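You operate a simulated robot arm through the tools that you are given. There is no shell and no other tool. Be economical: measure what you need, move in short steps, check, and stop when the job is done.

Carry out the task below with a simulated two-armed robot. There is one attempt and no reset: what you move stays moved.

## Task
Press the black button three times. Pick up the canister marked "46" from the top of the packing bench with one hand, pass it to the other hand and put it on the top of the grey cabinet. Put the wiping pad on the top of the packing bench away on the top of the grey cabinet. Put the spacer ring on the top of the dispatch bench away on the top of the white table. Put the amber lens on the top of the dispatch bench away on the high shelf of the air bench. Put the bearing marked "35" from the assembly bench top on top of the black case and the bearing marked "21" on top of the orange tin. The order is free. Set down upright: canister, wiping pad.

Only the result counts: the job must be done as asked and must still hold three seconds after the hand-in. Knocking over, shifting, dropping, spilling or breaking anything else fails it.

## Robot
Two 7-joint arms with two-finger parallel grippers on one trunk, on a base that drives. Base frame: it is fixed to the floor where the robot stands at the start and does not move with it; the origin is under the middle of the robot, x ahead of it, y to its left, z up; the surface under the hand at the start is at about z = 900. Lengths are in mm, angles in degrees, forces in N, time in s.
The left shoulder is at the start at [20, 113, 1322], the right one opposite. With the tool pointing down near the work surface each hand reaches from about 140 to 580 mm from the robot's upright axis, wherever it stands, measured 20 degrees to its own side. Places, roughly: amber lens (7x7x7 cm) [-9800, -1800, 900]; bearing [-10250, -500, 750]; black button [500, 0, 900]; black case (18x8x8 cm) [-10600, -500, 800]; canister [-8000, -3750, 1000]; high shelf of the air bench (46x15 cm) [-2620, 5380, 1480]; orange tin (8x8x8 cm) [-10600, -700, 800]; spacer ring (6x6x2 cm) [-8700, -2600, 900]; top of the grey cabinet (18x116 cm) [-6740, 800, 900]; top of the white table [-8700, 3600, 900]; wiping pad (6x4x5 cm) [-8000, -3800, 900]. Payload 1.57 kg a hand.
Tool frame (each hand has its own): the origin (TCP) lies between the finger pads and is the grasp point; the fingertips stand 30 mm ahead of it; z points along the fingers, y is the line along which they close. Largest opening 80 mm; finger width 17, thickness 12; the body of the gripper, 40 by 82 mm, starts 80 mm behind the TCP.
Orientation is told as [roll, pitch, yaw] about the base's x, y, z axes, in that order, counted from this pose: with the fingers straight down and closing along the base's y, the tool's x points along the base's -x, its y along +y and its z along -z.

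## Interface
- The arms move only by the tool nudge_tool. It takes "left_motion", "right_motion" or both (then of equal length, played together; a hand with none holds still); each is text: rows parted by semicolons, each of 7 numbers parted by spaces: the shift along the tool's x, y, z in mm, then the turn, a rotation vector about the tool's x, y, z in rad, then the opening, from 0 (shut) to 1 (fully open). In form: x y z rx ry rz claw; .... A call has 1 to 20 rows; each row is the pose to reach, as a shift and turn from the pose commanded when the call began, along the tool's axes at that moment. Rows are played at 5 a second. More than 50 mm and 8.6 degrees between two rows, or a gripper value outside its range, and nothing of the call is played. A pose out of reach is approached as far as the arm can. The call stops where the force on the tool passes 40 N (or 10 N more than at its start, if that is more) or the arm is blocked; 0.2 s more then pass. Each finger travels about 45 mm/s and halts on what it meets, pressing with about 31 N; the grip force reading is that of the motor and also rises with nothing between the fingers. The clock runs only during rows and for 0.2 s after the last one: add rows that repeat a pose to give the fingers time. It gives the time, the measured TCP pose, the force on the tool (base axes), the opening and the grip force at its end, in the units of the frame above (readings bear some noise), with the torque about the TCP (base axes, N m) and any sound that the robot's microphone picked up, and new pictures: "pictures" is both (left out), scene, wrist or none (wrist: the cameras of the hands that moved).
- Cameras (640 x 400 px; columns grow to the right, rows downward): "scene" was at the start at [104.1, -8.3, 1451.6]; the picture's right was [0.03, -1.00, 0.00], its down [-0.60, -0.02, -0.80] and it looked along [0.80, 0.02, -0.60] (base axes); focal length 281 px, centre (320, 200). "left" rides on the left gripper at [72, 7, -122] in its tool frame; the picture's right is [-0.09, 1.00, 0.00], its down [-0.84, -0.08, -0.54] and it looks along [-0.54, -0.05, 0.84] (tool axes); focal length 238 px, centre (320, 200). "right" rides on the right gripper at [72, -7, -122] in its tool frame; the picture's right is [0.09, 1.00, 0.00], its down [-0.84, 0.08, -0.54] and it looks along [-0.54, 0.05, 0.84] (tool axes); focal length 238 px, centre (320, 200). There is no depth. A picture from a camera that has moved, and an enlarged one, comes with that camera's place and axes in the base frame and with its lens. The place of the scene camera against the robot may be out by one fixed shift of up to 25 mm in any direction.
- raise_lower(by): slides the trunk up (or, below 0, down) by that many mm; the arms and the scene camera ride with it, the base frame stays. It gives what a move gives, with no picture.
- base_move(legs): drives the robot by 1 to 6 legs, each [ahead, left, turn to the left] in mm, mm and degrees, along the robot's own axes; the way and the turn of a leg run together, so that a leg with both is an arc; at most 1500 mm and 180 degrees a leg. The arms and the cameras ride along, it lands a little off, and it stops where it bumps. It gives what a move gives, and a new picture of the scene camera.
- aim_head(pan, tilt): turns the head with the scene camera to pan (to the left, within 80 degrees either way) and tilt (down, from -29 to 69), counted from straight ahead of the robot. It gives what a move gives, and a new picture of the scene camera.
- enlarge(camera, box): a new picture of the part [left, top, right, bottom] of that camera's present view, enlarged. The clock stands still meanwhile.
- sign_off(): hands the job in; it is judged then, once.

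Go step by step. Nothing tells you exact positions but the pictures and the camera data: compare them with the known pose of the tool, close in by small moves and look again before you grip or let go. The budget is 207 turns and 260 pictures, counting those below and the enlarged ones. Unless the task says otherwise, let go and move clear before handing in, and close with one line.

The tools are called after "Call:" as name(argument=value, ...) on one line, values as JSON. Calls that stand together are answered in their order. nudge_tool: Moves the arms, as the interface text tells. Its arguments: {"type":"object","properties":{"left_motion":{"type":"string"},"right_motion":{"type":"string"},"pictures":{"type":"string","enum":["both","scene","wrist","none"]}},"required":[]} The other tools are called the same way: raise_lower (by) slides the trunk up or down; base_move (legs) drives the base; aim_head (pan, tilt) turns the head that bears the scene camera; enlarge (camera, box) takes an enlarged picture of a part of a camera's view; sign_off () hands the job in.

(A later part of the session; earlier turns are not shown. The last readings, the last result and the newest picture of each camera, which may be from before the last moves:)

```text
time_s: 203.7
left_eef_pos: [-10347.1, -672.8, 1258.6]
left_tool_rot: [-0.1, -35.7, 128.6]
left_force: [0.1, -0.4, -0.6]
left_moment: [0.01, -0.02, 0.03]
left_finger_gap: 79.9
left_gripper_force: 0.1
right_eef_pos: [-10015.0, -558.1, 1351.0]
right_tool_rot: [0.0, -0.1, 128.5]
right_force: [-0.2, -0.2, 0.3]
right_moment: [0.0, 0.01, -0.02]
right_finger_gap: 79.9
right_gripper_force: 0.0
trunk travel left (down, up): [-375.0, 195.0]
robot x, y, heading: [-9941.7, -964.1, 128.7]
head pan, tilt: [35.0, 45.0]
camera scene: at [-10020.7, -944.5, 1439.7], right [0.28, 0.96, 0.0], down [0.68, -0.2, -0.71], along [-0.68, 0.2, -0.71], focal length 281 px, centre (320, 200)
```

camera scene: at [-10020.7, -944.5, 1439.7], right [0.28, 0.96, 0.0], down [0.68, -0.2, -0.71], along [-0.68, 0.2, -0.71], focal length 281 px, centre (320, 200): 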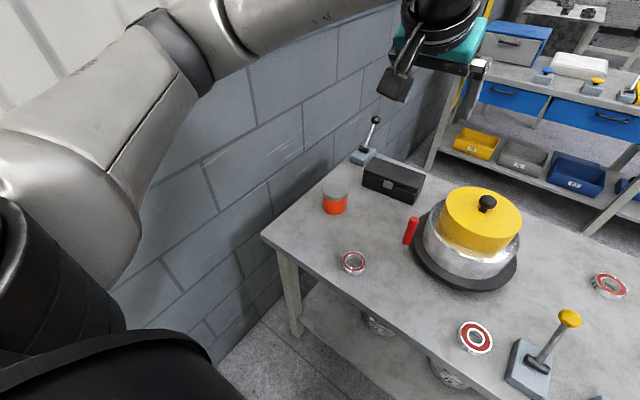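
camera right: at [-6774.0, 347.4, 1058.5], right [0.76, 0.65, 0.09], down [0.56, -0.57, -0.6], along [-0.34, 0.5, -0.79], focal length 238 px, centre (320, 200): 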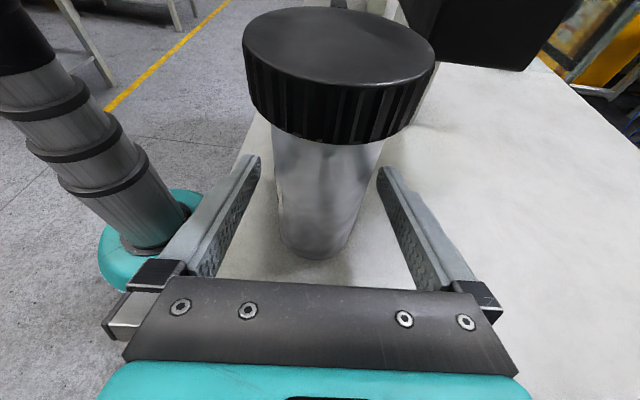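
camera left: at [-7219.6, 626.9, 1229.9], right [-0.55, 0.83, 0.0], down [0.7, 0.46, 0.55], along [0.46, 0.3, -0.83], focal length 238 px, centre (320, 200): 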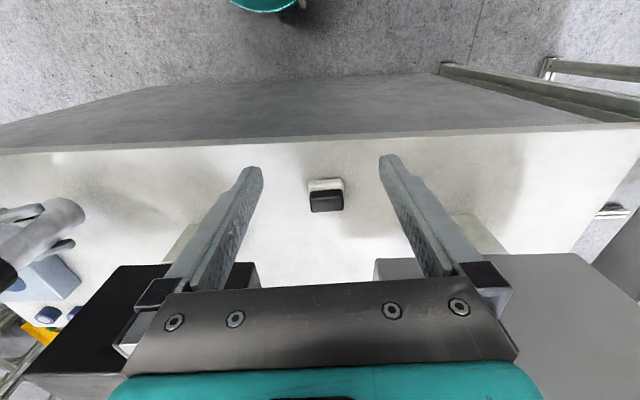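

The wall leaves enough room. I'll move another 90 mm closer and 60 mm left, then lower the trunk.

Call:
base_move(legs=[[90, 60, 0]])

Call:
raise_lower(by=-200)

Call:
nudge_tool(left_motion="25 0 36 0 0 0 1; 50 0 72 0 0 0 1; 50 0 72 0 0 0 1", pictures="both")

```text
time_s: 204.9
left_eef_pos: [-10450.0, -640.0, 1256.0]
left_tool_rot: [-0.2, -35.6, 128.7]
left_force: [0.3, 0.4, -0.3]
left_moment: [0.02, -0.02, 0.0]
left_finger_gap: 80.0
left_gripper_force: 0.1
right_eef_pos: [-10118.8, -523.9, 1351.0]
right_tool_rot: [0.0, 0.1, 128.6]
right_force: [-0.7, 0.2, 0.2]
right_moment: [0.02, -0.04, 0.03]
right_finger_gap: 80.1
right_gripper_force: 0.0
trunk travel left (down, up): [-375.0, 195.0]
robot x, y, heading: [-10047.5, -933.0, 128.8]
head pan, tilt: [35.0, 45.0]
camera scene: at [-10124.1, -911.2, 1439.6], right [0.28, 0.96, 0.0], down [0.68, -0.2, -0.71], along [-0.68, 0.2, -0.71], focal length 281 px, centre (320, 200)
```

scene: 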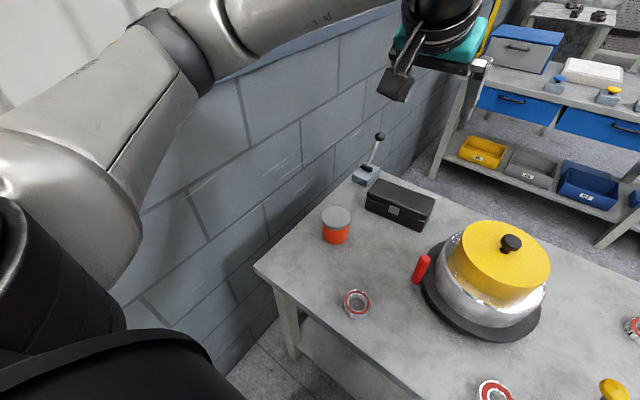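

```text
time_s: 207.1
left_eef_pos: [-10449.5, -640.3, 1058.5]
left_tool_rot: [-0.1, -35.7, 128.5]
left_force: [0.6, -0.6, 0.8]
left_moment: [-0.03, -0.05, 0.05]
left_finger_gap: 80.0
left_gripper_force: 0.0
right_eef_pos: [-10118.0, -524.6, 1151.2]
right_tool_rot: [0.0, 0.0, 128.7]
right_force: [0.2, -0.1, -0.6]
right_moment: [0.0, 0.01, 0.02]
right_finger_gap: 80.1
right_gripper_force: 0.1
trunk travel left (down, up): [-175.0, 395.0]
robot x, y, heading: [-10045.1, -931.6, 128.5]
head pan, tilt: [35.0, 45.0]
```

```text
time_s: 207.9
left_eef_pos: [-10449.4, -640.0, 969.4]
left_tool_rot: [0.0, -35.7, 128.6]
left_force: [-0.6, 0.2, -0.3]
left_moment: [-0.01, -0.03, 0.0]
left_finger_gap: 79.8
left_gripper_force: 0.0
right_eef_pos: [-10118.0, -526.0, 1150.8]
right_tool_rot: [0.0, 0.1, 128.6]
right_force: [-0.4, -0.6, 0.2]
right_moment: [-0.02, 0.01, 0.04]
right_finger_gap: 79.9
right_gripper_force: 0.1
trunk travel left (down, up): [-175.0, 395.0]
robot x, y, heading: [-10045.2, -934.9, 128.6]
head pan, tilt: [35.0, 45.0]
camera scene: at [-10122.9, -911.7, 1239.7], right [0.28, 0.96, 0.0], down [0.68, -0.2, -0.71], along [-0.68, 0.2, -0.71], focal length 281 px, centre (320, 200)
camera left: at [-10375.0, -746.5, 1028.3], right [-0.83, -0.56, 0.05], down [-0.17, 0.33, 0.93], along [-0.54, 0.76, -0.37], focal length 238 px, centre (320, 200)
```

scene: 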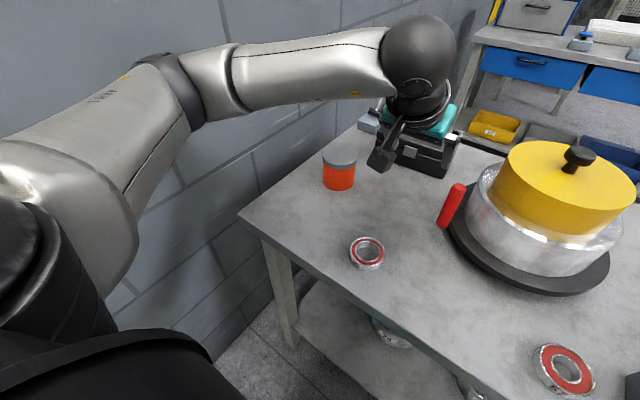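
left: 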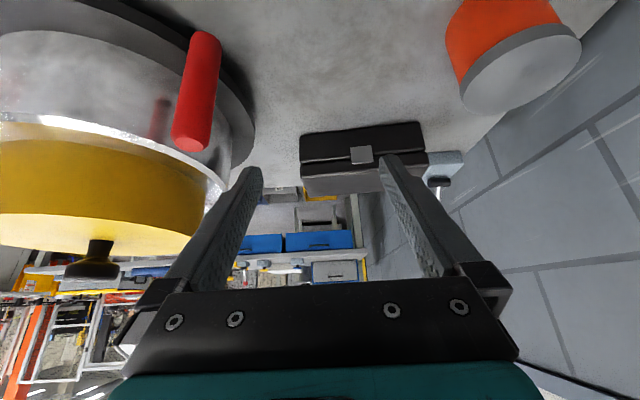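

The case is straight ahead of the hand. Now I'll go back to hover over bearing 35.

Call:
nudge_tool(left_motion="41 6 -14 0 0 0 1; 82 12 -28 0 0 0 1; 123 18 -43 0 0 0 1; 163 23 -57 0 0 0 1; 163 23 -57 0 0 0 1", pictures="both")

```text
time_s: 209.1
left_eef_pos: [-10391.3, -739.1, 915.8]
left_tool_rot: [-0.1, -35.6, 128.6]
left_force: [-0.7, 0.1, 0.4]
left_moment: [0.01, -0.05, -0.02]
left_finger_gap: 80.1
left_gripper_force: 0.1
left hand out of reach, approached as far as the arm can: row 3, 4, 5
right_eef_pos: [-10118.4, -524.8, 1151.4]
right_tool_rot: [0.0, 0.0, 128.6]
right_force: [-0.6, 0.8, -0.6]
right_moment: [0.04, -0.03, 0.01]
right_finger_gap: 80.1
right_gripper_force: 0.0
trunk travel left (down, up): [-175.0, 395.0]
robot x, y, heading: [-10044.1, -931.8, 128.8]
head pan, tilt: [35.0, 45.0]
camera scene: at [-10123.0, -911.5, 1239.7], right [0.28, 0.96, 0.0], down [0.68, -0.2, -0.71], along [-0.68, 0.2, -0.71], focal length 281 px, centre (320, 200)
camera left: at [-10316.5, -845.2, 973.7], right [-0.83, -0.56, 0.05], down [-0.17, 0.33, 0.93], along [-0.54, 0.76, -0.37], focal length 238 px, centre (320, 200)
```

scene: 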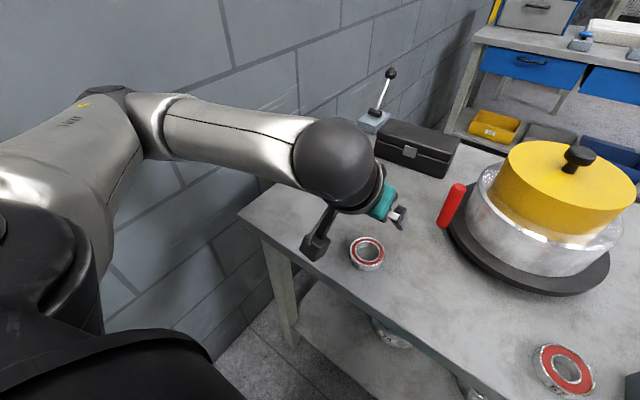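
left: 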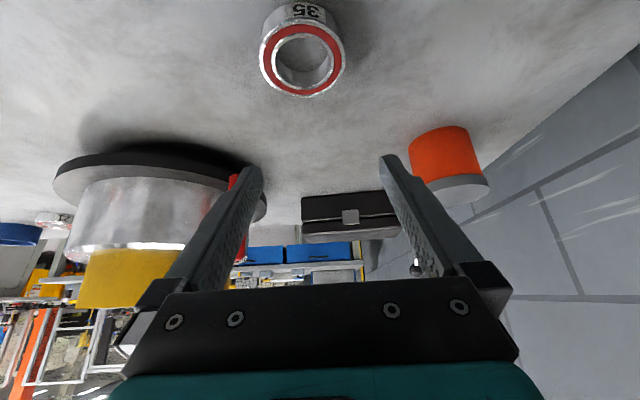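

Too close for the tilted tool. I'll back the base off 90 mm, then approach bearing 35.

Call:
base_move(legs=[[-90, 0, 0]])

Call:
nudge_tool(left_motion="-10 0 10 0 0 0 1; -10 0 10 0 0 0 1", pictures="wrist")

```text
time_s: 210.2
left_eef_pos: [-10335.4, -809.2, 915.5]
left_tool_rot: [-0.1, -35.7, 128.6]
left_force: [0.4, -0.6, -0.6]
left_moment: [0.04, 0.01, 0.01]
left_finger_gap: 80.1
left_gripper_force: 0.2
right_eef_pos: [-10060.9, -596.5, 1151.7]
right_tool_rot: [0.0, 0.0, 128.5]
right_force: [0.5, -0.1, 0.0]
right_moment: [0.01, 0.02, 0.0]
right_finger_gap: 79.8
right_gripper_force: 0.1
trunk travel left (down, up): [-175.0, 395.0]
robot x, y, heading: [-9988.5, -1004.0, 128.4]
head pan, tilt: [35.0, 45.0]
camera scene: at [-10066.6, -982.3, 1239.7], right [0.28, 0.96, 0.0], down [0.68, -0.2, -0.71], along [-0.68, 0.2, -0.71], focal length 281 px, centre (320, 200)
```

scene: 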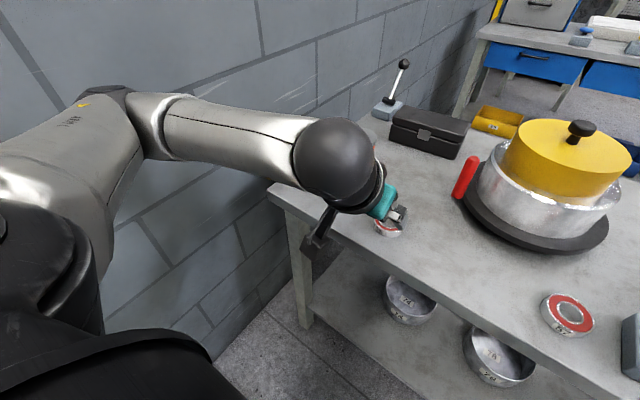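

```text
time_s: 210.8
left_eef_pos: [-10343.8, -798.0, 912.6]
left_tool_rot: [-0.1, -35.7, 128.6]
left_force: [0.3, -0.9, 0.1]
left_moment: [0.02, -0.02, 0.03]
left_finger_gap: 80.1
left_gripper_force: 0.0
right_eef_pos: [-10061.8, -595.1, 1150.1]
right_tool_rot: [-0.1, -0.1, 128.5]
right_force: [0.0, -0.7, 1.2]
right_moment: [0.02, -0.01, -0.02]
right_finger_gap: 80.0
right_gripper_force: 0.1
trunk travel left (down, up): [-175.0, 395.0]
robot x, y, heading: [-9991.7, -1000.3, 129.0]
head pan, tilt: [35.0, 45.0]
camera left: at [-10269.6, -904.1, 971.2], right [-0.83, -0.56, 0.05], down [-0.17, 0.33, 0.93], along [-0.54, 0.76, -0.37], focal length 238 px, centre (320, 200)
```

left: 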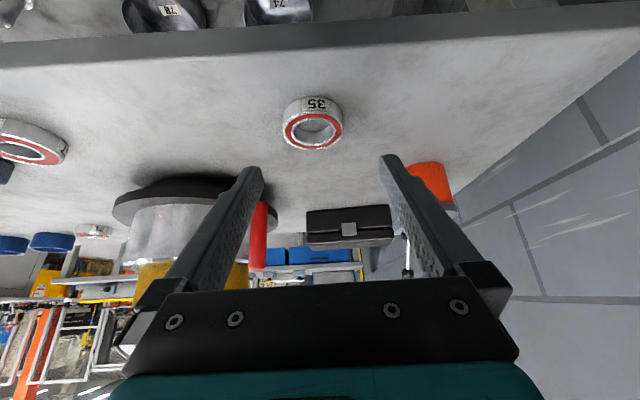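

Bearing 35's top is at about z=828. I'll close in over it.

Call:
nudge_tool(left_motion="-6 -1 26 0 0 0 1; -12 -3 50 0 0 0 1; -12 -3 50 0 0 0 1", pictures="both")

```text
time_s: 211.6
left_eef_pos: [-10366.3, -765.2, 878.4]
left_tool_rot: [-0.1, -35.8, 128.5]
left_force: [-0.3, -0.8, -0.9]
left_moment: [0.04, -0.01, 0.02]
left_finger_gap: 80.0
left_gripper_force: 0.1
right_eef_pos: [-10062.8, -595.9, 1150.8]
right_tool_rot: [0.0, 0.0, 128.6]
right_force: [0.2, -0.3, 0.1]
right_moment: [-0.02, 0.0, -0.02]
right_finger_gap: 79.8
right_gripper_force: 0.0
trunk travel left (down, up): [-175.0, 395.0]
robot x, y, heading: [-9992.9, -1002.5, 128.6]
head pan, tilt: [35.0, 45.0]
camera scene: at [-10067.0, -981.7, 1239.7], right [0.28, 0.96, 0.0], down [0.68, -0.2, -0.71], along [-0.68, 0.2, -0.71], focal length 281 px, centre (320, 200)
camera left: at [-10291.4, -872.2, 937.6], right [-0.83, -0.56, 0.05], down [-0.17, 0.33, 0.93], along [-0.54, 0.76, -0.37], focal length 238 px, centre (320, 200)
```

scene: 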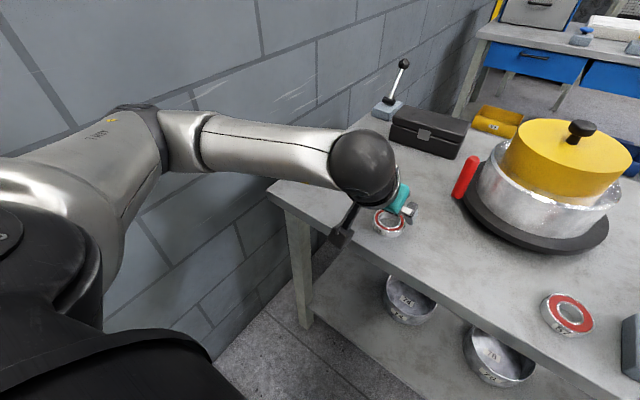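
left: 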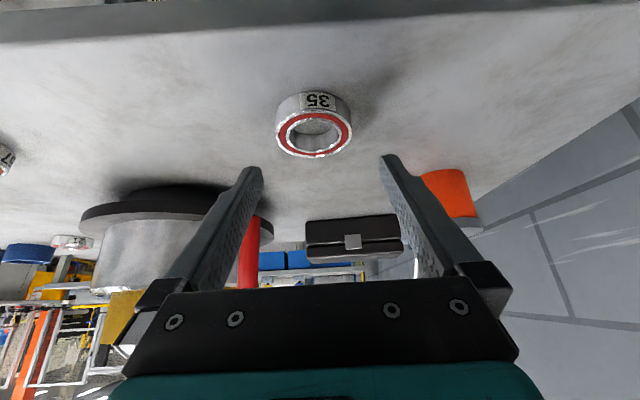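

Call:
nudge_tool(left_motion="2 -1 16 0 0 0 1; 10 -2 32 0 0 0 1; 13 -2 37 0 0 0 1; 13 -2 37 0 0 0 1", pictures="wrist")

```text
time_s: 212.6
left_eef_pos: [-10372.1, -754.7, 842.2]
left_tool_rot: [0.0, -35.7, 128.6]
left_force: [-0.8, 0.0, -0.9]
left_moment: [0.0, -0.02, 0.03]
left_finger_gap: 79.9
left_gripper_force: 0.1
right_eef_pos: [-10061.7, -595.4, 1152.5]
right_tool_rot: [-0.1, 0.0, 128.6]
right_force: [0.2, 0.8, 0.3]
right_moment: [0.0, 0.01, -0.01]
right_finger_gap: 80.0
right_gripper_force: 0.0
trunk travel left (down, up): [-175.0, 395.0]
robot x, y, heading: [-9989.8, -1001.3, 128.6]
head pan, tilt: [35.0, 45.0]
camera left: at [-10296.2, -862.0, 900.3], right [-0.83, -0.56, 0.05], down [-0.17, 0.33, 0.93], along [-0.54, 0.76, -0.37], focal length 238 px, centre (320, 200)
```

left: 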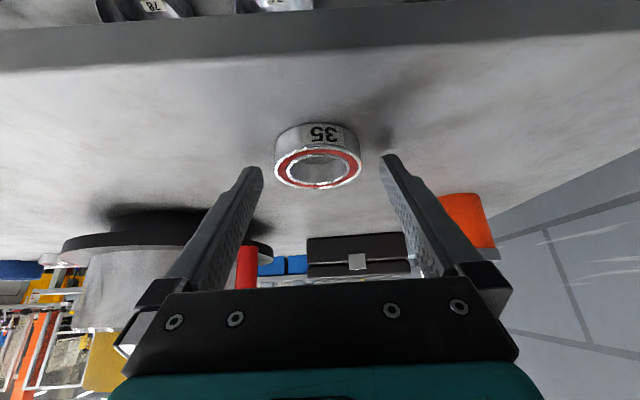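

Call:
nudge_tool(left_motion="2 0 3 0 0 0 1; 3 0 5 0 0 0 1; 4 0 7 0 0 0 1; 4 0 9 0 0 0 1", pictures="wrist")

```text
time_s: 213.6
left_eef_pos: [-10371.9, -754.4, 832.3]
left_tool_rot: [-0.1, -35.5, 128.5]
left_force: [-0.5, -0.2, -0.2]
left_moment: [0.01, 0.02, -0.01]
left_finger_gap: 79.9
left_gripper_force: 0.1
right_eef_pos: [-10062.5, -596.5, 1150.9]
right_tool_rot: [0.0, 0.0, 128.6]
right_force: [-0.5, 0.4, 0.2]
right_moment: [-0.03, 0.0, 0.03]
right_finger_gap: 80.0
right_gripper_force: 0.0
trunk travel left (down, up): [-175.0, 395.0]
robot x, y, heading: [-9987.4, -1003.9, 128.5]
head pan, tilt: [35.0, 45.0]
camera left: at [-10297.7, -860.8, 891.0], right [-0.83, -0.56, 0.05], down [-0.17, 0.33, 0.93], along [-0.54, 0.76, -0.37], focal length 238 px, centre (320, 200)
```

left: 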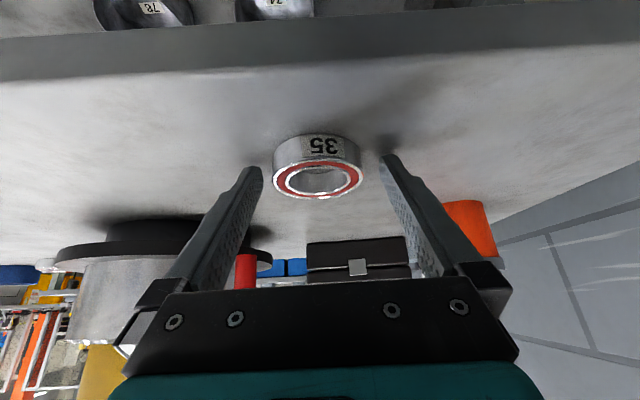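

Call:
nudge_tool(left_motion="1 0 3 0 0 0 1; 1 0 3 0 0 0 0.7; 1 0 3 0 0 0 0.4; 1 0 3 0 0 0 0; 1 0 3 0 0 0 0; 1 0 3 0 0 0 0", pictures="wrist")

```text
time_s: 215.0
left_eef_pos: [-10372.9, -753.7, 829.9]
left_tool_rot: [-0.1, -35.7, 128.6]
left_force: [-1.6, -0.4, 2.1]
left_moment: [-0.04, 0.2, -0.04]
left_finger_gap: 61.1
left_gripper_force: 30.9
right_eef_pos: [-10062.5, -595.8, 1150.3]
right_tool_rot: [0.0, 0.0, 128.6]
right_force: [-0.4, -0.2, -0.7]
right_moment: [0.04, 0.02, 0.01]
right_finger_gap: 80.1
right_gripper_force: 0.0
trunk travel left (down, up): [-175.0, 395.0]
robot x, y, heading: [-9988.1, -1001.9, 128.5]
head pan, tilt: [35.0, 45.0]
camera left: at [-10298.5, -859.8, 888.2], right [-0.82, -0.56, 0.05], down [-0.17, 0.33, 0.93], along [-0.54, 0.76, -0.37], focal length 238 px, centre (320, 200)
```

left: 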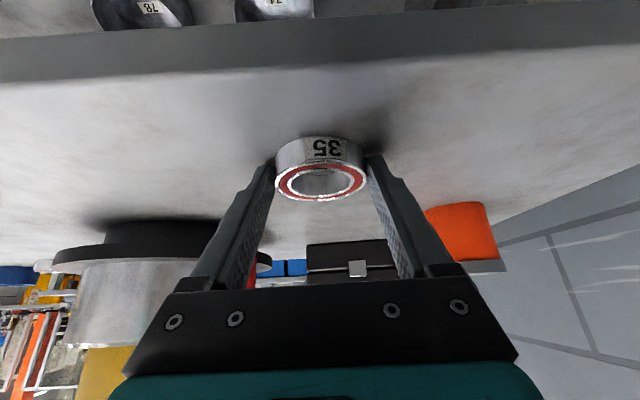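

Gripped at 61 mm. I'll lift gently.

Call:
nudge_tool(left_motion="-1.7 0 -2.4 0 0 0 0; -4.7 0 -6.5 0 0 0 0; -11.7 0 -16.3 0 0 0 0; -23.3 0 -32.5 0 0 0 0; -40.8 0 -56.9 0 0 0 0; -64 0 -89 0 0 0 0; -87.5 0 -122 0 0 0 0", pictures="both")

```text
time_s: 216.6
left_eef_pos: [-10373.2, -752.9, 979.7]
left_tool_rot: [0.0, -35.6, 128.7]
left_force: [-0.3, -0.2, -2.2]
left_moment: [0.0, -0.02, -0.06]
left_finger_gap: 60.8
left_gripper_force: 31.4
right_eef_pos: [-10061.0, -595.4, 1150.9]
right_tool_rot: [0.1, 0.0, 128.6]
right_force: [-0.6, 0.1, -0.5]
right_moment: [0.02, 0.0, 0.01]
right_finger_gap: 79.9
right_gripper_force: 0.0
trunk travel left (down, up): [-175.0, 395.0]
robot x, y, heading: [-9992.2, -1002.1, 128.5]
head pan, tilt: [35.0, 45.0]
camera scene: at [-10067.0, -981.6, 1239.7], right [0.28, 0.96, 0.0], down [0.68, -0.2, -0.71], along [-0.68, 0.2, -0.71], focal length 281 px, centre (320, 200)
camera left: at [-10297.8, -859.8, 1038.4], right [-0.83, -0.56, 0.05], down [-0.17, 0.33, 0.93], along [-0.54, 0.76, -0.37], focal length 238 px, centre (320, 200)
```

scene: 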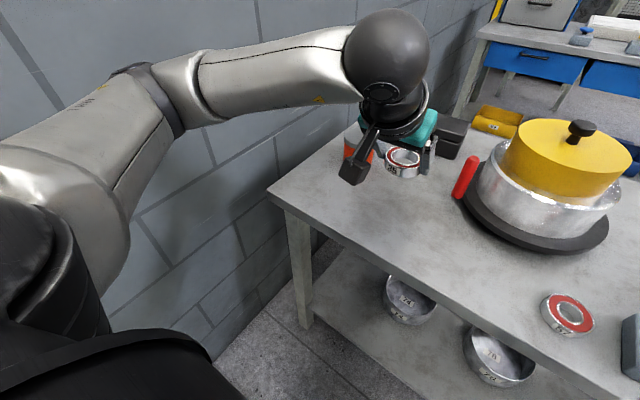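
left: 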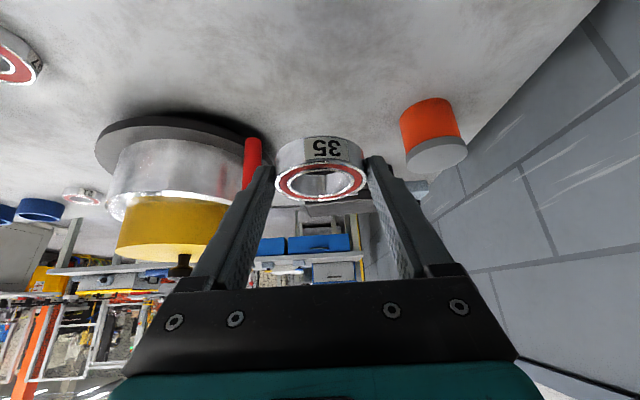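

Bearing 35 is held. Next I'll drive ahead 95 mm and hover it over the case (top at z≈879).

Call:
base_move(legs=[[95, 0, 0]])

Call:
nudge_tool(left_motion="-32 8 24 0 0 0 0; -64 15 48 0 0 0 0; -96 22 72 0 0 0 0; -126 28 96 0 0 0 0; -150 34 118 0 0 0 0; -150 34 118 0 0 0 0", pictures="both")

```text
time_s: 217.7
left_eef_pos: [-10432.6, -678.5, 979.1]
left_tool_rot: [-0.1, -35.5, 128.6]
left_force: [0.1, 0.2, -1.7]
left_moment: [-0.03, -0.04, -0.02]
left_finger_gap: 60.9
left_gripper_force: 31.0
right_eef_pos: [-10122.8, -519.9, 1151.1]
right_tool_rot: [0.0, 0.1, 128.7]
right_force: [-0.7, 0.3, 0.1]
right_moment: [-0.05, 0.0, 0.04]
right_finger_gap: 80.0
right_gripper_force: 0.2
trunk travel left (down, up): [-175.0, 395.0]
robot x, y, heading: [-10051.2, -925.9, 128.5]
head pan, tilt: [35.0, 45.0]
camera scene: at [-10127.4, -906.3, 1239.6], right [0.28, 0.96, 0.0], down [0.68, -0.2, -0.71], along [-0.68, 0.2, -0.71], focal length 281 px, centre (320, 200)
```

scene: 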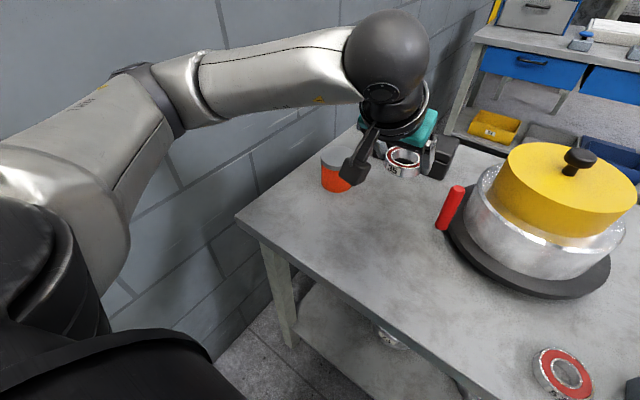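

```text
time_s: 219.1
left_eef_pos: [-10576.0, -550.5, 970.5]
left_tool_rot: [-0.1, -35.6, 128.6]
left_force: [0.1, -0.4, -2.2]
left_moment: [-0.05, -0.02, 0.03]
left_finger_gap: 60.8
left_gripper_force: 30.2
right_eef_pos: [-10122.2, -520.4, 1150.1]
right_tool_rot: [0.0, 0.0, 128.6]
right_force: [-0.8, -0.1, 0.2]
right_moment: [0.04, 0.01, -0.01]
right_finger_gap: 80.0
right_gripper_force: 0.1
trunk travel left (down, up): [-175.0, 395.0]
robot x, y, heading: [-10049.2, -928.5, 128.7]
head pan, tilt: [35.0, 45.0]
camera scene: at [-10126.9, -906.9, 1239.7], right [0.28, 0.96, 0.0], down [0.68, -0.2, -0.71], along [-0.68, 0.2, -0.71], focal length 281 px, centre (320, 200)
camera left: at [-10502.8, -657.7, 1029.9], right [-0.83, -0.56, 0.05], down [-0.17, 0.33, 0.93], along [-0.54, 0.76, -0.37], focal length 238 px, centre (320, 200)
```

scene: 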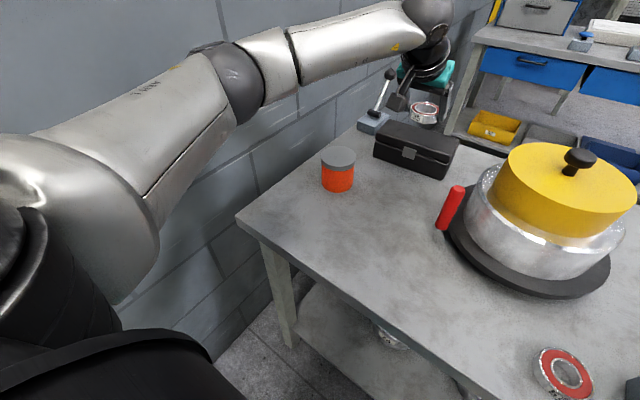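
left: 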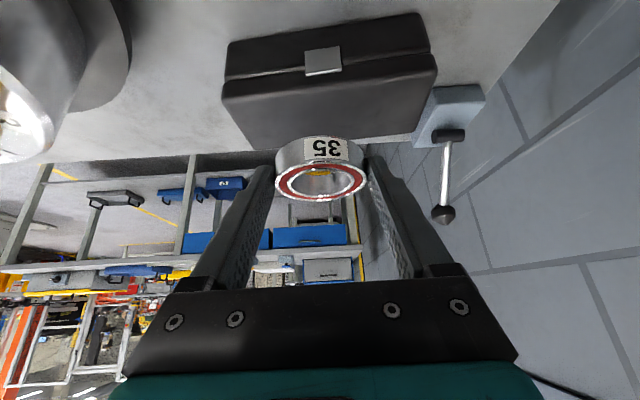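

The case top centre is about 30 mm ahead and 10 mm left. I'll move over it and lower most of the way.

Call:
nudge_tool(left_motion="-24 5 17 0 0 0 0; -24 10 17 0 0 0 0; -10 10 38 0 0 0 0; 3 10 55 0 0 0 0; 3 10 55 0 0 0 0", pictures="both")

```text
time_s: 220.3
left_eef_pos: [-10602.7, -534.3, 923.3]
left_tool_rot: [-0.2, -35.6, 128.6]
left_force: [-0.3, 0.2, -1.6]
left_moment: [-0.01, 0.0, -0.01]
left_finger_gap: 61.2
left_gripper_force: 31.3
right_eef_pos: [-10121.8, -520.4, 1151.9]
right_tool_rot: [-0.1, 0.1, 128.6]
right_force: [-0.3, 0.0, 0.7]
right_moment: [-0.01, 0.0, 0.0]
right_finger_gap: 80.1
right_gripper_force: 0.1
trunk travel left (down, up): [-175.0, 395.0]
robot x, y, heading: [-10050.9, -928.1, 128.7]
head pan, tilt: [35.0, 45.0]
camera scene: at [-10126.9, -906.9, 1239.7], right [0.28, 0.96, 0.0], down [0.68, -0.2, -0.71], along [-0.68, 0.2, -0.71], focal length 281 px, centre (320, 200)
camera left: at [-10528.5, -640.3, 982.5], right [-0.83, -0.56, 0.05], down [-0.17, 0.33, 0.93], along [-0.54, 0.76, -0.37], focal length 238 px, centre (320, 200)
```

scene: 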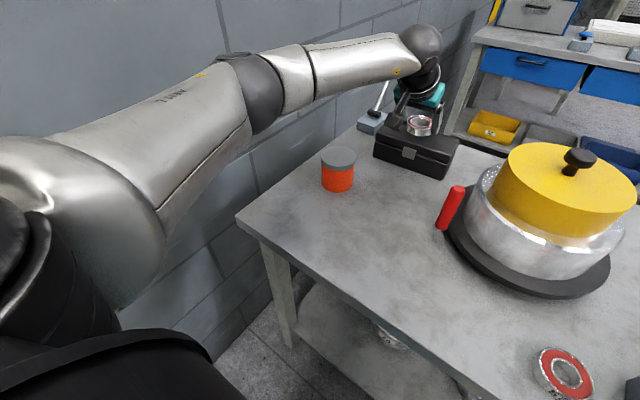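
left: 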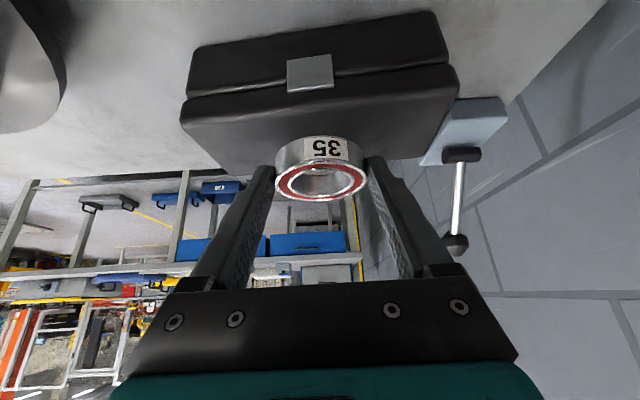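

The ring is centred over the case with about 14 mm to go. I'll lower until contact.

Call:
nudge_tool(left_motion="4.7 0 6.5 0 0 0 0; 6.4 0 9 0 0 0 0; 7.6 0 10.6 0 0 0 0; 8.2 0 11.4 0 0 0 0", pictures="wrist")

```text
time_s: 221.3
left_eef_pos: [-10604.1, -533.9, 909.5]
left_tool_rot: [-0.1, -35.6, 128.6]
left_force: [-0.6, 0.5, -1.6]
left_moment: [-0.06, 0.0, 0.03]
left_finger_gap: 61.1
left_gripper_force: 30.9
right_eef_pos: [-10122.3, -521.0, 1150.4]
right_tool_rot: [0.1, 0.0, 128.6]
right_force: [0.4, 0.4, -0.8]
right_moment: [-0.04, -0.01, 0.01]
right_finger_gap: 80.2
right_gripper_force: 0.1
trunk travel left (down, up): [-175.0, 395.0]
robot x, y, heading: [-10051.0, -927.0, 128.8]
head pan, tilt: [35.0, 45.0]
camera left: at [-10529.5, -640.0, 968.9], right [-0.83, -0.56, 0.05], down [-0.17, 0.33, 0.93], along [-0.54, 0.76, -0.37], focal length 238 px, centre (320, 200)
```

left: 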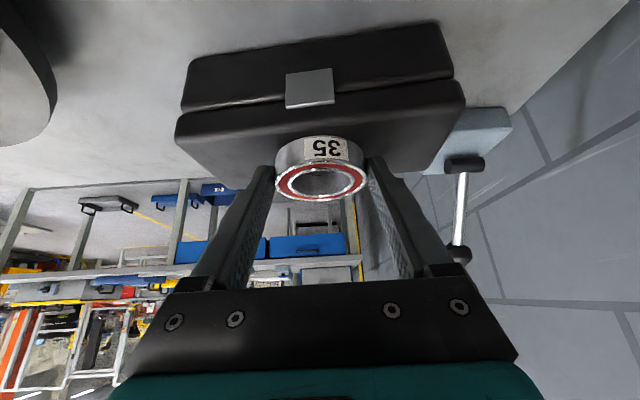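

Call:
nudge_tool(left_motion="1.2 0 1.6 0 0 0 0; 2.3 0 3.3 0 0 0 0; 3.5 0 4.9 0 0 0 0; 4.1 0 5.7 0 0 0 0", pictures="wrist")

```text
time_s: 222.3
left_eef_pos: [-10603.8, -534.1, 905.1]
left_tool_rot: [-0.1, -35.8, 128.8]
left_force: [0.4, -1.8, 3.7]
left_moment: [-0.08, 0.13, 0.06]
left_finger_gap: 61.2
left_gripper_force: 31.0
right_eef_pos: [-10122.1, -522.7, 1150.7]
right_tool_rot: [0.1, 0.1, 128.6]
right_force: [0.7, 0.0, -0.1]
right_moment: [0.01, 0.01, -0.03]
right_finger_gap: 80.0
right_gripper_force: 0.2
trunk travel left (down, up): [-175.0, 395.0]
robot x, y, heading: [-10049.0, -926.7, 128.5]
head pan, tilt: [35.0, 45.0]
camera left: at [-10529.3, -640.2, 963.2], right [-0.82, -0.56, 0.05], down [-0.17, 0.33, 0.93], along [-0.54, 0.76, -0.37], focal length 238 px, centre (320, 200)
```

left: 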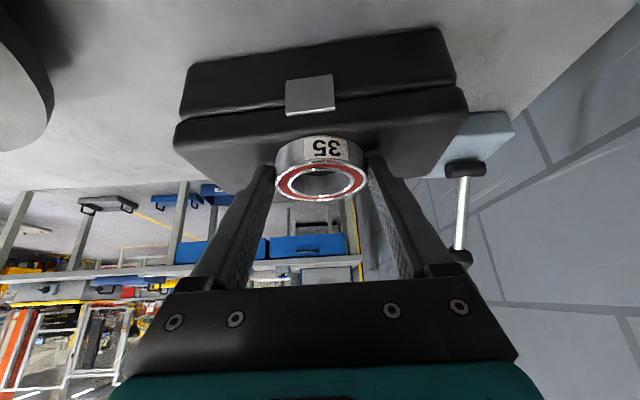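

Contact at TCP 905. I'll release and withdraw along the tool axis.

Call:
nudge_tool(left_motion="0 0 0 0 0 0 0.8; 0 0 0 0 0 0 0.9; 0 0 0 0 0 0 1; 0 0 0 0 0 0 1; 0 0 -15 0 0 0 1; 0 0 -45 0 0 0 1; 0 0 -85 0 0 0 1; 0 0 -125 0 0 0 1", pictures="both")

```text
time_s: 224.1
left_eef_pos: [-10557.5, -591.6, 1005.5]
left_tool_rot: [-0.1, -35.6, 128.6]
left_force: [-0.1, -0.3, 0.2]
left_moment: [0.0, -0.02, -0.01]
left_finger_gap: 80.1
left_gripper_force: 0.1
right_eef_pos: [-10121.0, -521.4, 1151.7]
right_tool_rot: [0.0, 0.0, 128.6]
right_force: [0.0, 0.1, 0.7]
right_moment: [-0.01, -0.02, 0.01]
right_finger_gap: 80.2
right_gripper_force: 0.0
trunk travel left (down, up): [-175.0, 395.0]
robot x, y, heading: [-10052.3, -925.0, 128.7]
head pan, tilt: [35.0, 45.0]
camera scene: at [-10126.6, -907.2, 1239.7], right [0.28, 0.96, 0.0], down [0.68, -0.2, -0.71], along [-0.68, 0.2, -0.71], focal length 281 px, centre (320, 200)
camera left: at [-10482.4, -697.5, 1064.4], right [-0.82, -0.56, 0.05], down [-0.17, 0.33, 0.93], along [-0.54, 0.76, -0.37], focal length 238 px, centre (320, 200)
```

scene: 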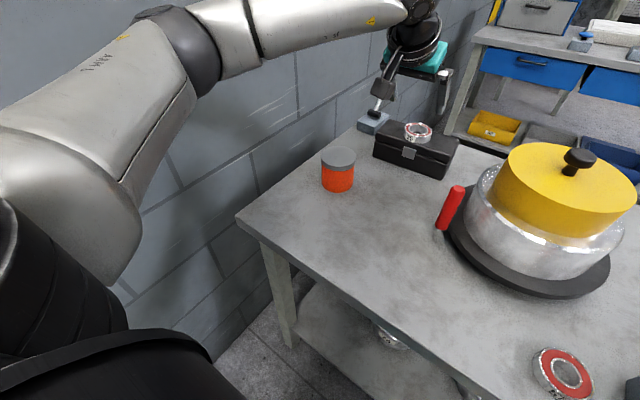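
left: 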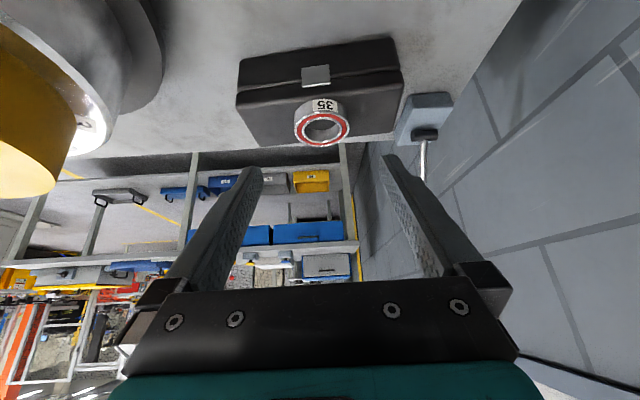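

Call:
enlarge(camera="scene", box=[360, 105, 470, 185])

```text
5.00 times, centred on (415, 145) of scene
camera zoom: at [-10126.6, -907.2, 1239.7], right [0.28, 0.96, 0.0], down [0.68, -0.2, -0.71], along [-0.68, 0.2, -0.71], focal length 1404 px, centre (-155, 475)
```

zoom: 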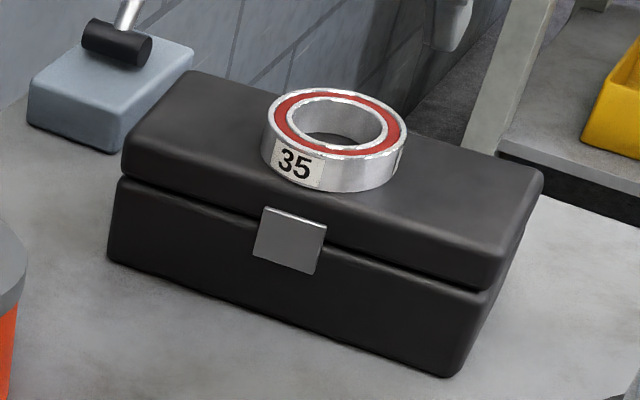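

Bearing 35 lies flat on the black case. Now I'll raise the trunk to clear the pot and strafe right to bearing 21.

Call:
raise_lower(by=200)

Call:
base_move(legs=[[0, -490, 0]])

Call:
aim_head(pan=10, tilt=40)

```text
time_s: 226.3
left_eef_pos: [-10558.0, -590.7, 1205.1]
left_tool_rot: [-0.1, -35.6, 128.7]
left_force: [0.1, 0.4, -0.1]
left_moment: [-0.01, 0.01, 0.01]
left_finger_gap: 80.2
left_gripper_force: 0.1
right_eef_pos: [-10122.9, -520.4, 1351.4]
right_tool_rot: [0.0, 0.0, 128.6]
right_force: [0.2, -0.4, -0.6]
right_moment: [0.0, 0.02, -0.01]
right_finger_gap: 79.8
right_gripper_force: 0.1
trunk travel left (down, up): [-375.0, 195.0]
robot x, y, heading: [-10051.6, -924.1, 128.6]
head pan, tilt: [35.0, 45.0]
```

```text
time_s: 229.2
left_eef_pos: [-10175.8, -285.1, 1203.7]
left_tool_rot: [0.0, -35.6, 128.5]
left_force: [0.7, -0.5, 0.3]
left_moment: [-0.03, 0.01, -0.01]
left_finger_gap: 80.1
left_gripper_force: 0.1
right_eef_pos: [-9740.1, -216.6, 1350.1]
right_tool_rot: [-0.1, 0.0, 128.6]
right_force: [0.3, 0.2, -1.0]
right_moment: [0.0, -0.02, 0.0]
right_finger_gap: 80.0
right_gripper_force: 0.0
trunk travel left (down, up): [-375.0, 195.0]
robot x, y, heading: [-9669.0, -622.6, 128.4]
head pan, tilt: [35.0, 45.0]
camera scene: at [-9745.6, -602.5, 1439.7], right [0.28, 0.96, 0.0], down [0.68, -0.2, -0.71], along [-0.68, 0.2, -0.71], focal length 281 px, centre (320, 200)
```

scene: 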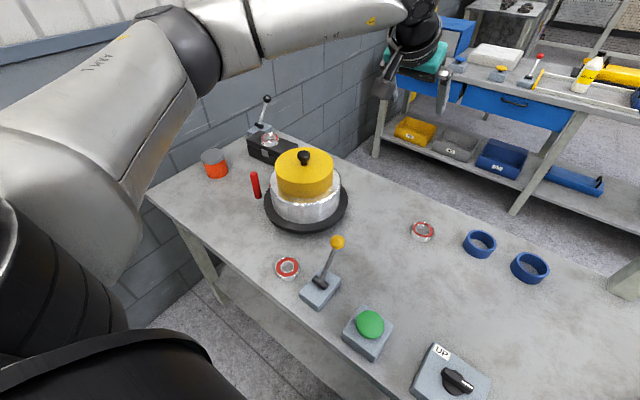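

```text
time_s: 230.1
left_eef_pos: [-10176.5, -285.5, 1205.1]
left_tool_rot: [-0.1, -35.6, 128.6]
left_force: [-0.6, -0.9, 0.6]
left_moment: [0.02, 0.01, -0.03]
left_finger_gap: 80.0
left_gripper_force: 0.0
right_eef_pos: [-9740.8, -217.4, 1351.7]
right_tool_rot: [0.0, 0.0, 128.4]
right_force: [-0.6, -0.9, -0.2]
right_moment: [-0.02, 0.06, 0.02]
right_finger_gap: 79.9
right_gripper_force: 0.0
trunk travel left (down, up): [-375.0, 195.0]
robot x, y, heading: [-9669.2, -620.1, 128.6]
head pan, tilt: [10.0, 40.0]
camera scene: at [-9731.7, -569.6, 1446.9], right [0.66, 0.75, 0.0], down [0.48, -0.43, -0.77], along [-0.57, 0.51, -0.64], focal length 281 px, centre (320, 200)
```

scene: 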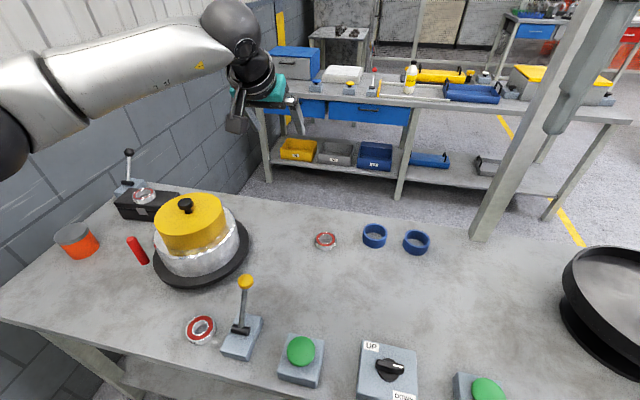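

Bearing 21 is about 634 mm ahead and 100 mm left of the axis. I'll align laterally, then lower the trunk.

Call:
nudge_tool(left_motion="0 -44 0 0 0 0 1; 0 -87 0 0 0 0 1; 0 -87 0 0 0 0 1", pictures="none")

Call:
raise_lower(by=-200)

Call:
nudge_tool(left_motion="22 0 36 0 0 0 1; 44 0 70 0 0 0 1; 44 0 70 0 0 0 1", pictures="both")

```text
time_s: 230.9
left_eef_pos: [-10109.0, -232.2, 1205.0]
left_tool_rot: [-0.1, -35.6, 128.7]
left_force: [-0.2, 0.3, 0.2]
left_moment: [0.01, 0.0, -0.02]
left_finger_gap: 79.8
left_gripper_force: 0.1
right_eef_pos: [-9741.7, -217.3, 1350.9]
right_tool_rot: [0.0, 0.0, 128.4]
right_force: [0.1, 0.6, 0.2]
right_moment: [0.0, -0.05, 0.02]
right_finger_gap: 80.0
right_gripper_force: 0.1
trunk travel left (down, up): [-375.0, 195.0]
robot x, y, heading: [-9666.6, -619.9, 128.8]
head pan, tilt: [10.0, 40.0]
```

```text
time_s: 233.0
left_eef_pos: [-10108.3, -230.8, 1006.2]
left_tool_rot: [-0.1, -35.6, 128.6]
left_force: [-0.2, -0.4, 0.3]
left_moment: [0.0, -0.04, 0.02]
left_finger_gap: 80.0
left_gripper_force: 0.1
right_eef_pos: [-9739.1, -216.7, 1151.3]
right_tool_rot: [0.0, 0.0, 128.5]
right_force: [0.2, -1.0, -0.1]
right_moment: [0.03, 0.0, -0.01]
right_finger_gap: 80.3
right_gripper_force: 0.1
trunk travel left (down, up): [-175.0, 395.0]
robot x, y, heading: [-9668.1, -623.9, 128.8]
head pan, tilt: [10.0, 40.0]
```

```text
time_s: 233.8
left_eef_pos: [-10112.5, -226.9, 923.0]
left_tool_rot: [-0.1, -35.6, 128.5]
left_force: [0.4, -0.1, 0.3]
left_moment: [-0.03, -0.03, -0.02]
left_finger_gap: 80.0
left_gripper_force: 0.1
right_eef_pos: [-9741.5, -215.7, 1150.3]
right_tool_rot: [0.0, -0.1, 128.4]
right_force: [-0.1, -0.4, -0.4]
right_moment: [0.01, 0.02, 0.02]
right_finger_gap: 80.1
right_gripper_force: 0.1
trunk travel left (down, up): [-175.0, 395.0]
robot x, y, heading: [-9671.2, -622.3, 128.9]
head pan, tilt: [10.0, 40.0]
camera scene: at [-9731.7, -569.6, 1247.0], right [0.66, 0.75, 0.0], down [0.48, -0.43, -0.77], along [-0.57, 0.51, -0.64], focal length 281 px, centre (320, 200)
camera left: at [-10036.3, -334.1, 982.0], right [-0.83, -0.56, 0.05], down [-0.17, 0.33, 0.93], along [-0.54, 0.76, -0.37], focal length 238 px, centre (320, 200)
```

scene: 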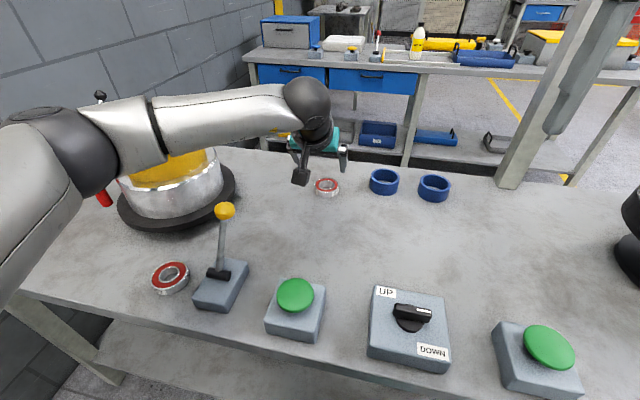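
left: 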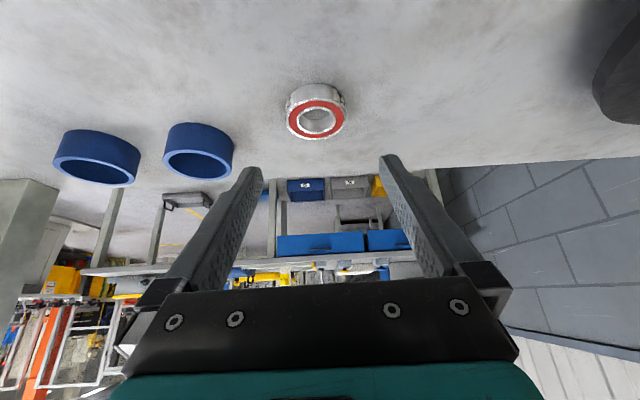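

Call:
nudge_tool(left_motion="-5 -1 37 0 0 0 1; -9 -1 74 0 0 0 1; -9 -1 74 0 0 0 1", pictures="both")

```text
time_s: 234.6
left_eef_pos: [-10141.9, -187.1, 868.0]
left_tool_rot: [-0.1, -35.6, 128.5]
left_force: [1.0, -0.2, 0.5]
left_moment: [0.0, 0.0, -0.02]
left_finger_gap: 79.9
left_gripper_force: 0.1
right_eef_pos: [-9740.2, -217.4, 1151.8]
right_tool_rot: [0.0, 0.0, 128.5]
right_force: [0.0, -0.5, -0.6]
right_moment: [0.03, -0.02, 0.0]
right_finger_gap: 80.1
right_gripper_force: 0.1
trunk travel left (down, up): [-175.0, 395.0]
robot x, y, heading: [-9664.5, -626.7, 128.7]
head pan, tilt: [10.0, 40.0]
camera scene: at [-9731.7, -569.7, 1246.9], right [0.66, 0.75, 0.0], down [0.48, -0.43, -0.77], along [-0.57, 0.51, -0.64], focal length 281 px, centre (320, 200)
camera left: at [-10066.8, -293.2, 927.3], right [-0.83, -0.56, 0.05], down [-0.17, 0.33, 0.93], along [-0.54, 0.76, -0.37], focal length 238 px, centre (320, 200)
```

scene: 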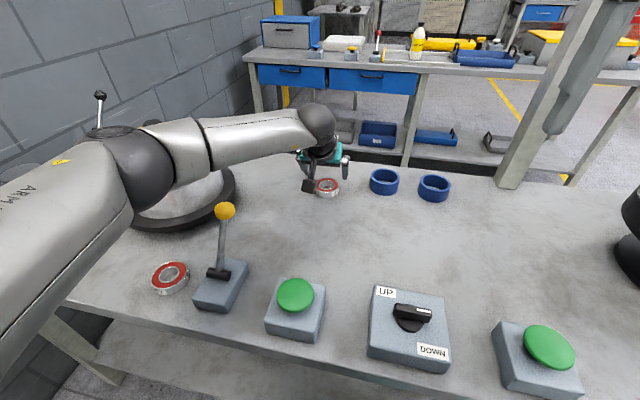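
left: 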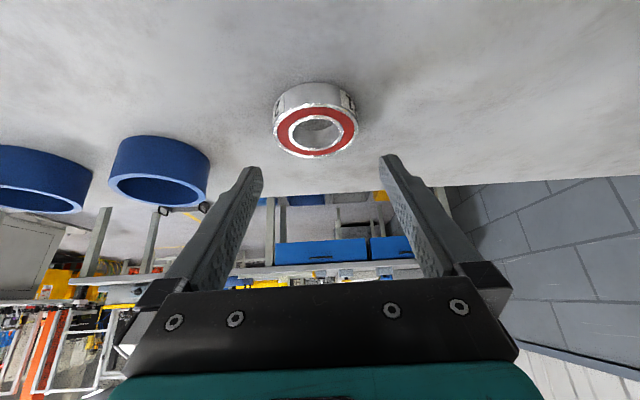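

Call:
nudge_tool(left_motion="8 0 15 0 0 0 1; 15 0 26 0 0 0 1; 19 0 31 0 0 0 1; 19.5 0 32.5 0 0 0 1", pictures="wrist")

```text
time_s: 235.6
left_eef_pos: [-10143.1, -185.2, 829.9]
left_tool_rot: [-0.1, -35.6, 128.5]
left_force: [0.1, -0.5, 0.4]
left_moment: [-0.01, 0.0, -0.01]
left_finger_gap: 80.0
left_gripper_force: 0.0
right_eef_pos: [-9740.5, -216.0, 1150.8]
right_tool_rot: [0.1, 0.1, 128.5]
right_force: [-0.7, -0.3, -1.6]
right_moment: [-0.04, 0.0, 0.0]
right_finger_gap: 80.2
right_gripper_force: 0.1
trunk travel left (down, up): [-175.0, 395.0]
robot x, y, heading: [-9672.6, -623.1, 128.7]
head pan, tilt: [10.0, 40.0]
camera left: at [-10068.8, -291.4, 889.1], right [-0.83, -0.56, 0.05], down [-0.17, 0.33, 0.93], along [-0.54, 0.76, -0.37], focal length 238 px, centre (320, 200)
```

left: 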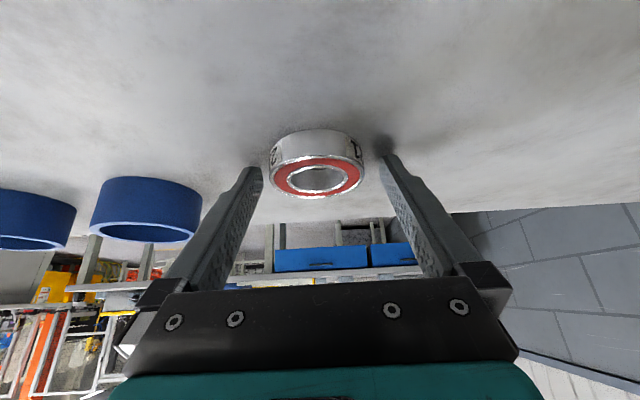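

Same view as with bearing 35 at the grip point. I'll close and lift.

Call:
nudge_tool(left_motion="0 0 0 0 0 0 0.7; 0 0 0 0 0 0 0.4; 0 0 0 0 0 0 0; 0 0 0 0 0 0 0; 0 0 0 0 0 0 0; -1.7 0 -2.4 0 0 0 0; -4.7 0 -6.5 0 0 0 0; -11.7 0 -16.3 0 0 0 0; -23.3 0 -32.5 0 0 0 0; -40.8 0 -56.9 0 0 0 0; -64 0 -89 0 0 0 0; -87.5 0 -122 0 0 0 0", pictures="both")

```text
time_s: 238.2
left_eef_pos: [-10143.5, -186.8, 979.5]
left_tool_rot: [-0.1, -35.6, 128.4]
left_force: [0.8, 0.5, -2.8]
left_moment: [-0.03, 0.0, 0.01]
left_finger_gap: 61.1
left_gripper_force: 31.1
right_eef_pos: [-9740.3, -216.6, 1150.7]
right_tool_rot: [0.0, 0.0, 128.5]
right_force: [-0.9, 0.3, -0.1]
right_moment: [0.0, 0.0, 0.02]
right_finger_gap: 79.9
right_gripper_force: 0.1
trunk travel left (down, up): [-175.0, 395.0]
robot x, y, heading: [-9667.0, -620.9, 128.4]
head pan, tilt: [10.0, 40.0]
camera scene: at [-9731.6, -569.6, 1246.9], right [0.66, 0.75, 0.0], down [0.48, -0.43, -0.77], along [-0.57, 0.51, -0.64], focal length 281 px, centre (320, 200)
camera left: at [-10068.3, -291.9, 1039.6], right [-0.83, -0.56, 0.05], down [-0.17, 0.33, 0.93], along [-0.54, 0.76, -0.37], focal length 238 px, centre (320, 200)
```

scene: 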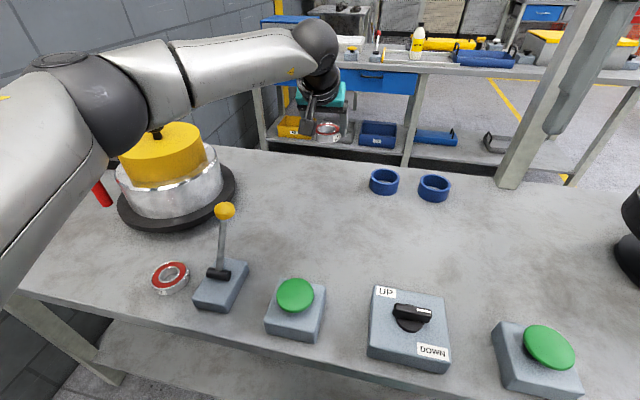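
left: 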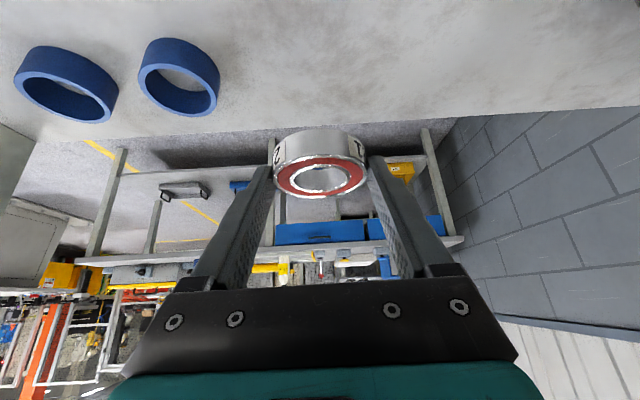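

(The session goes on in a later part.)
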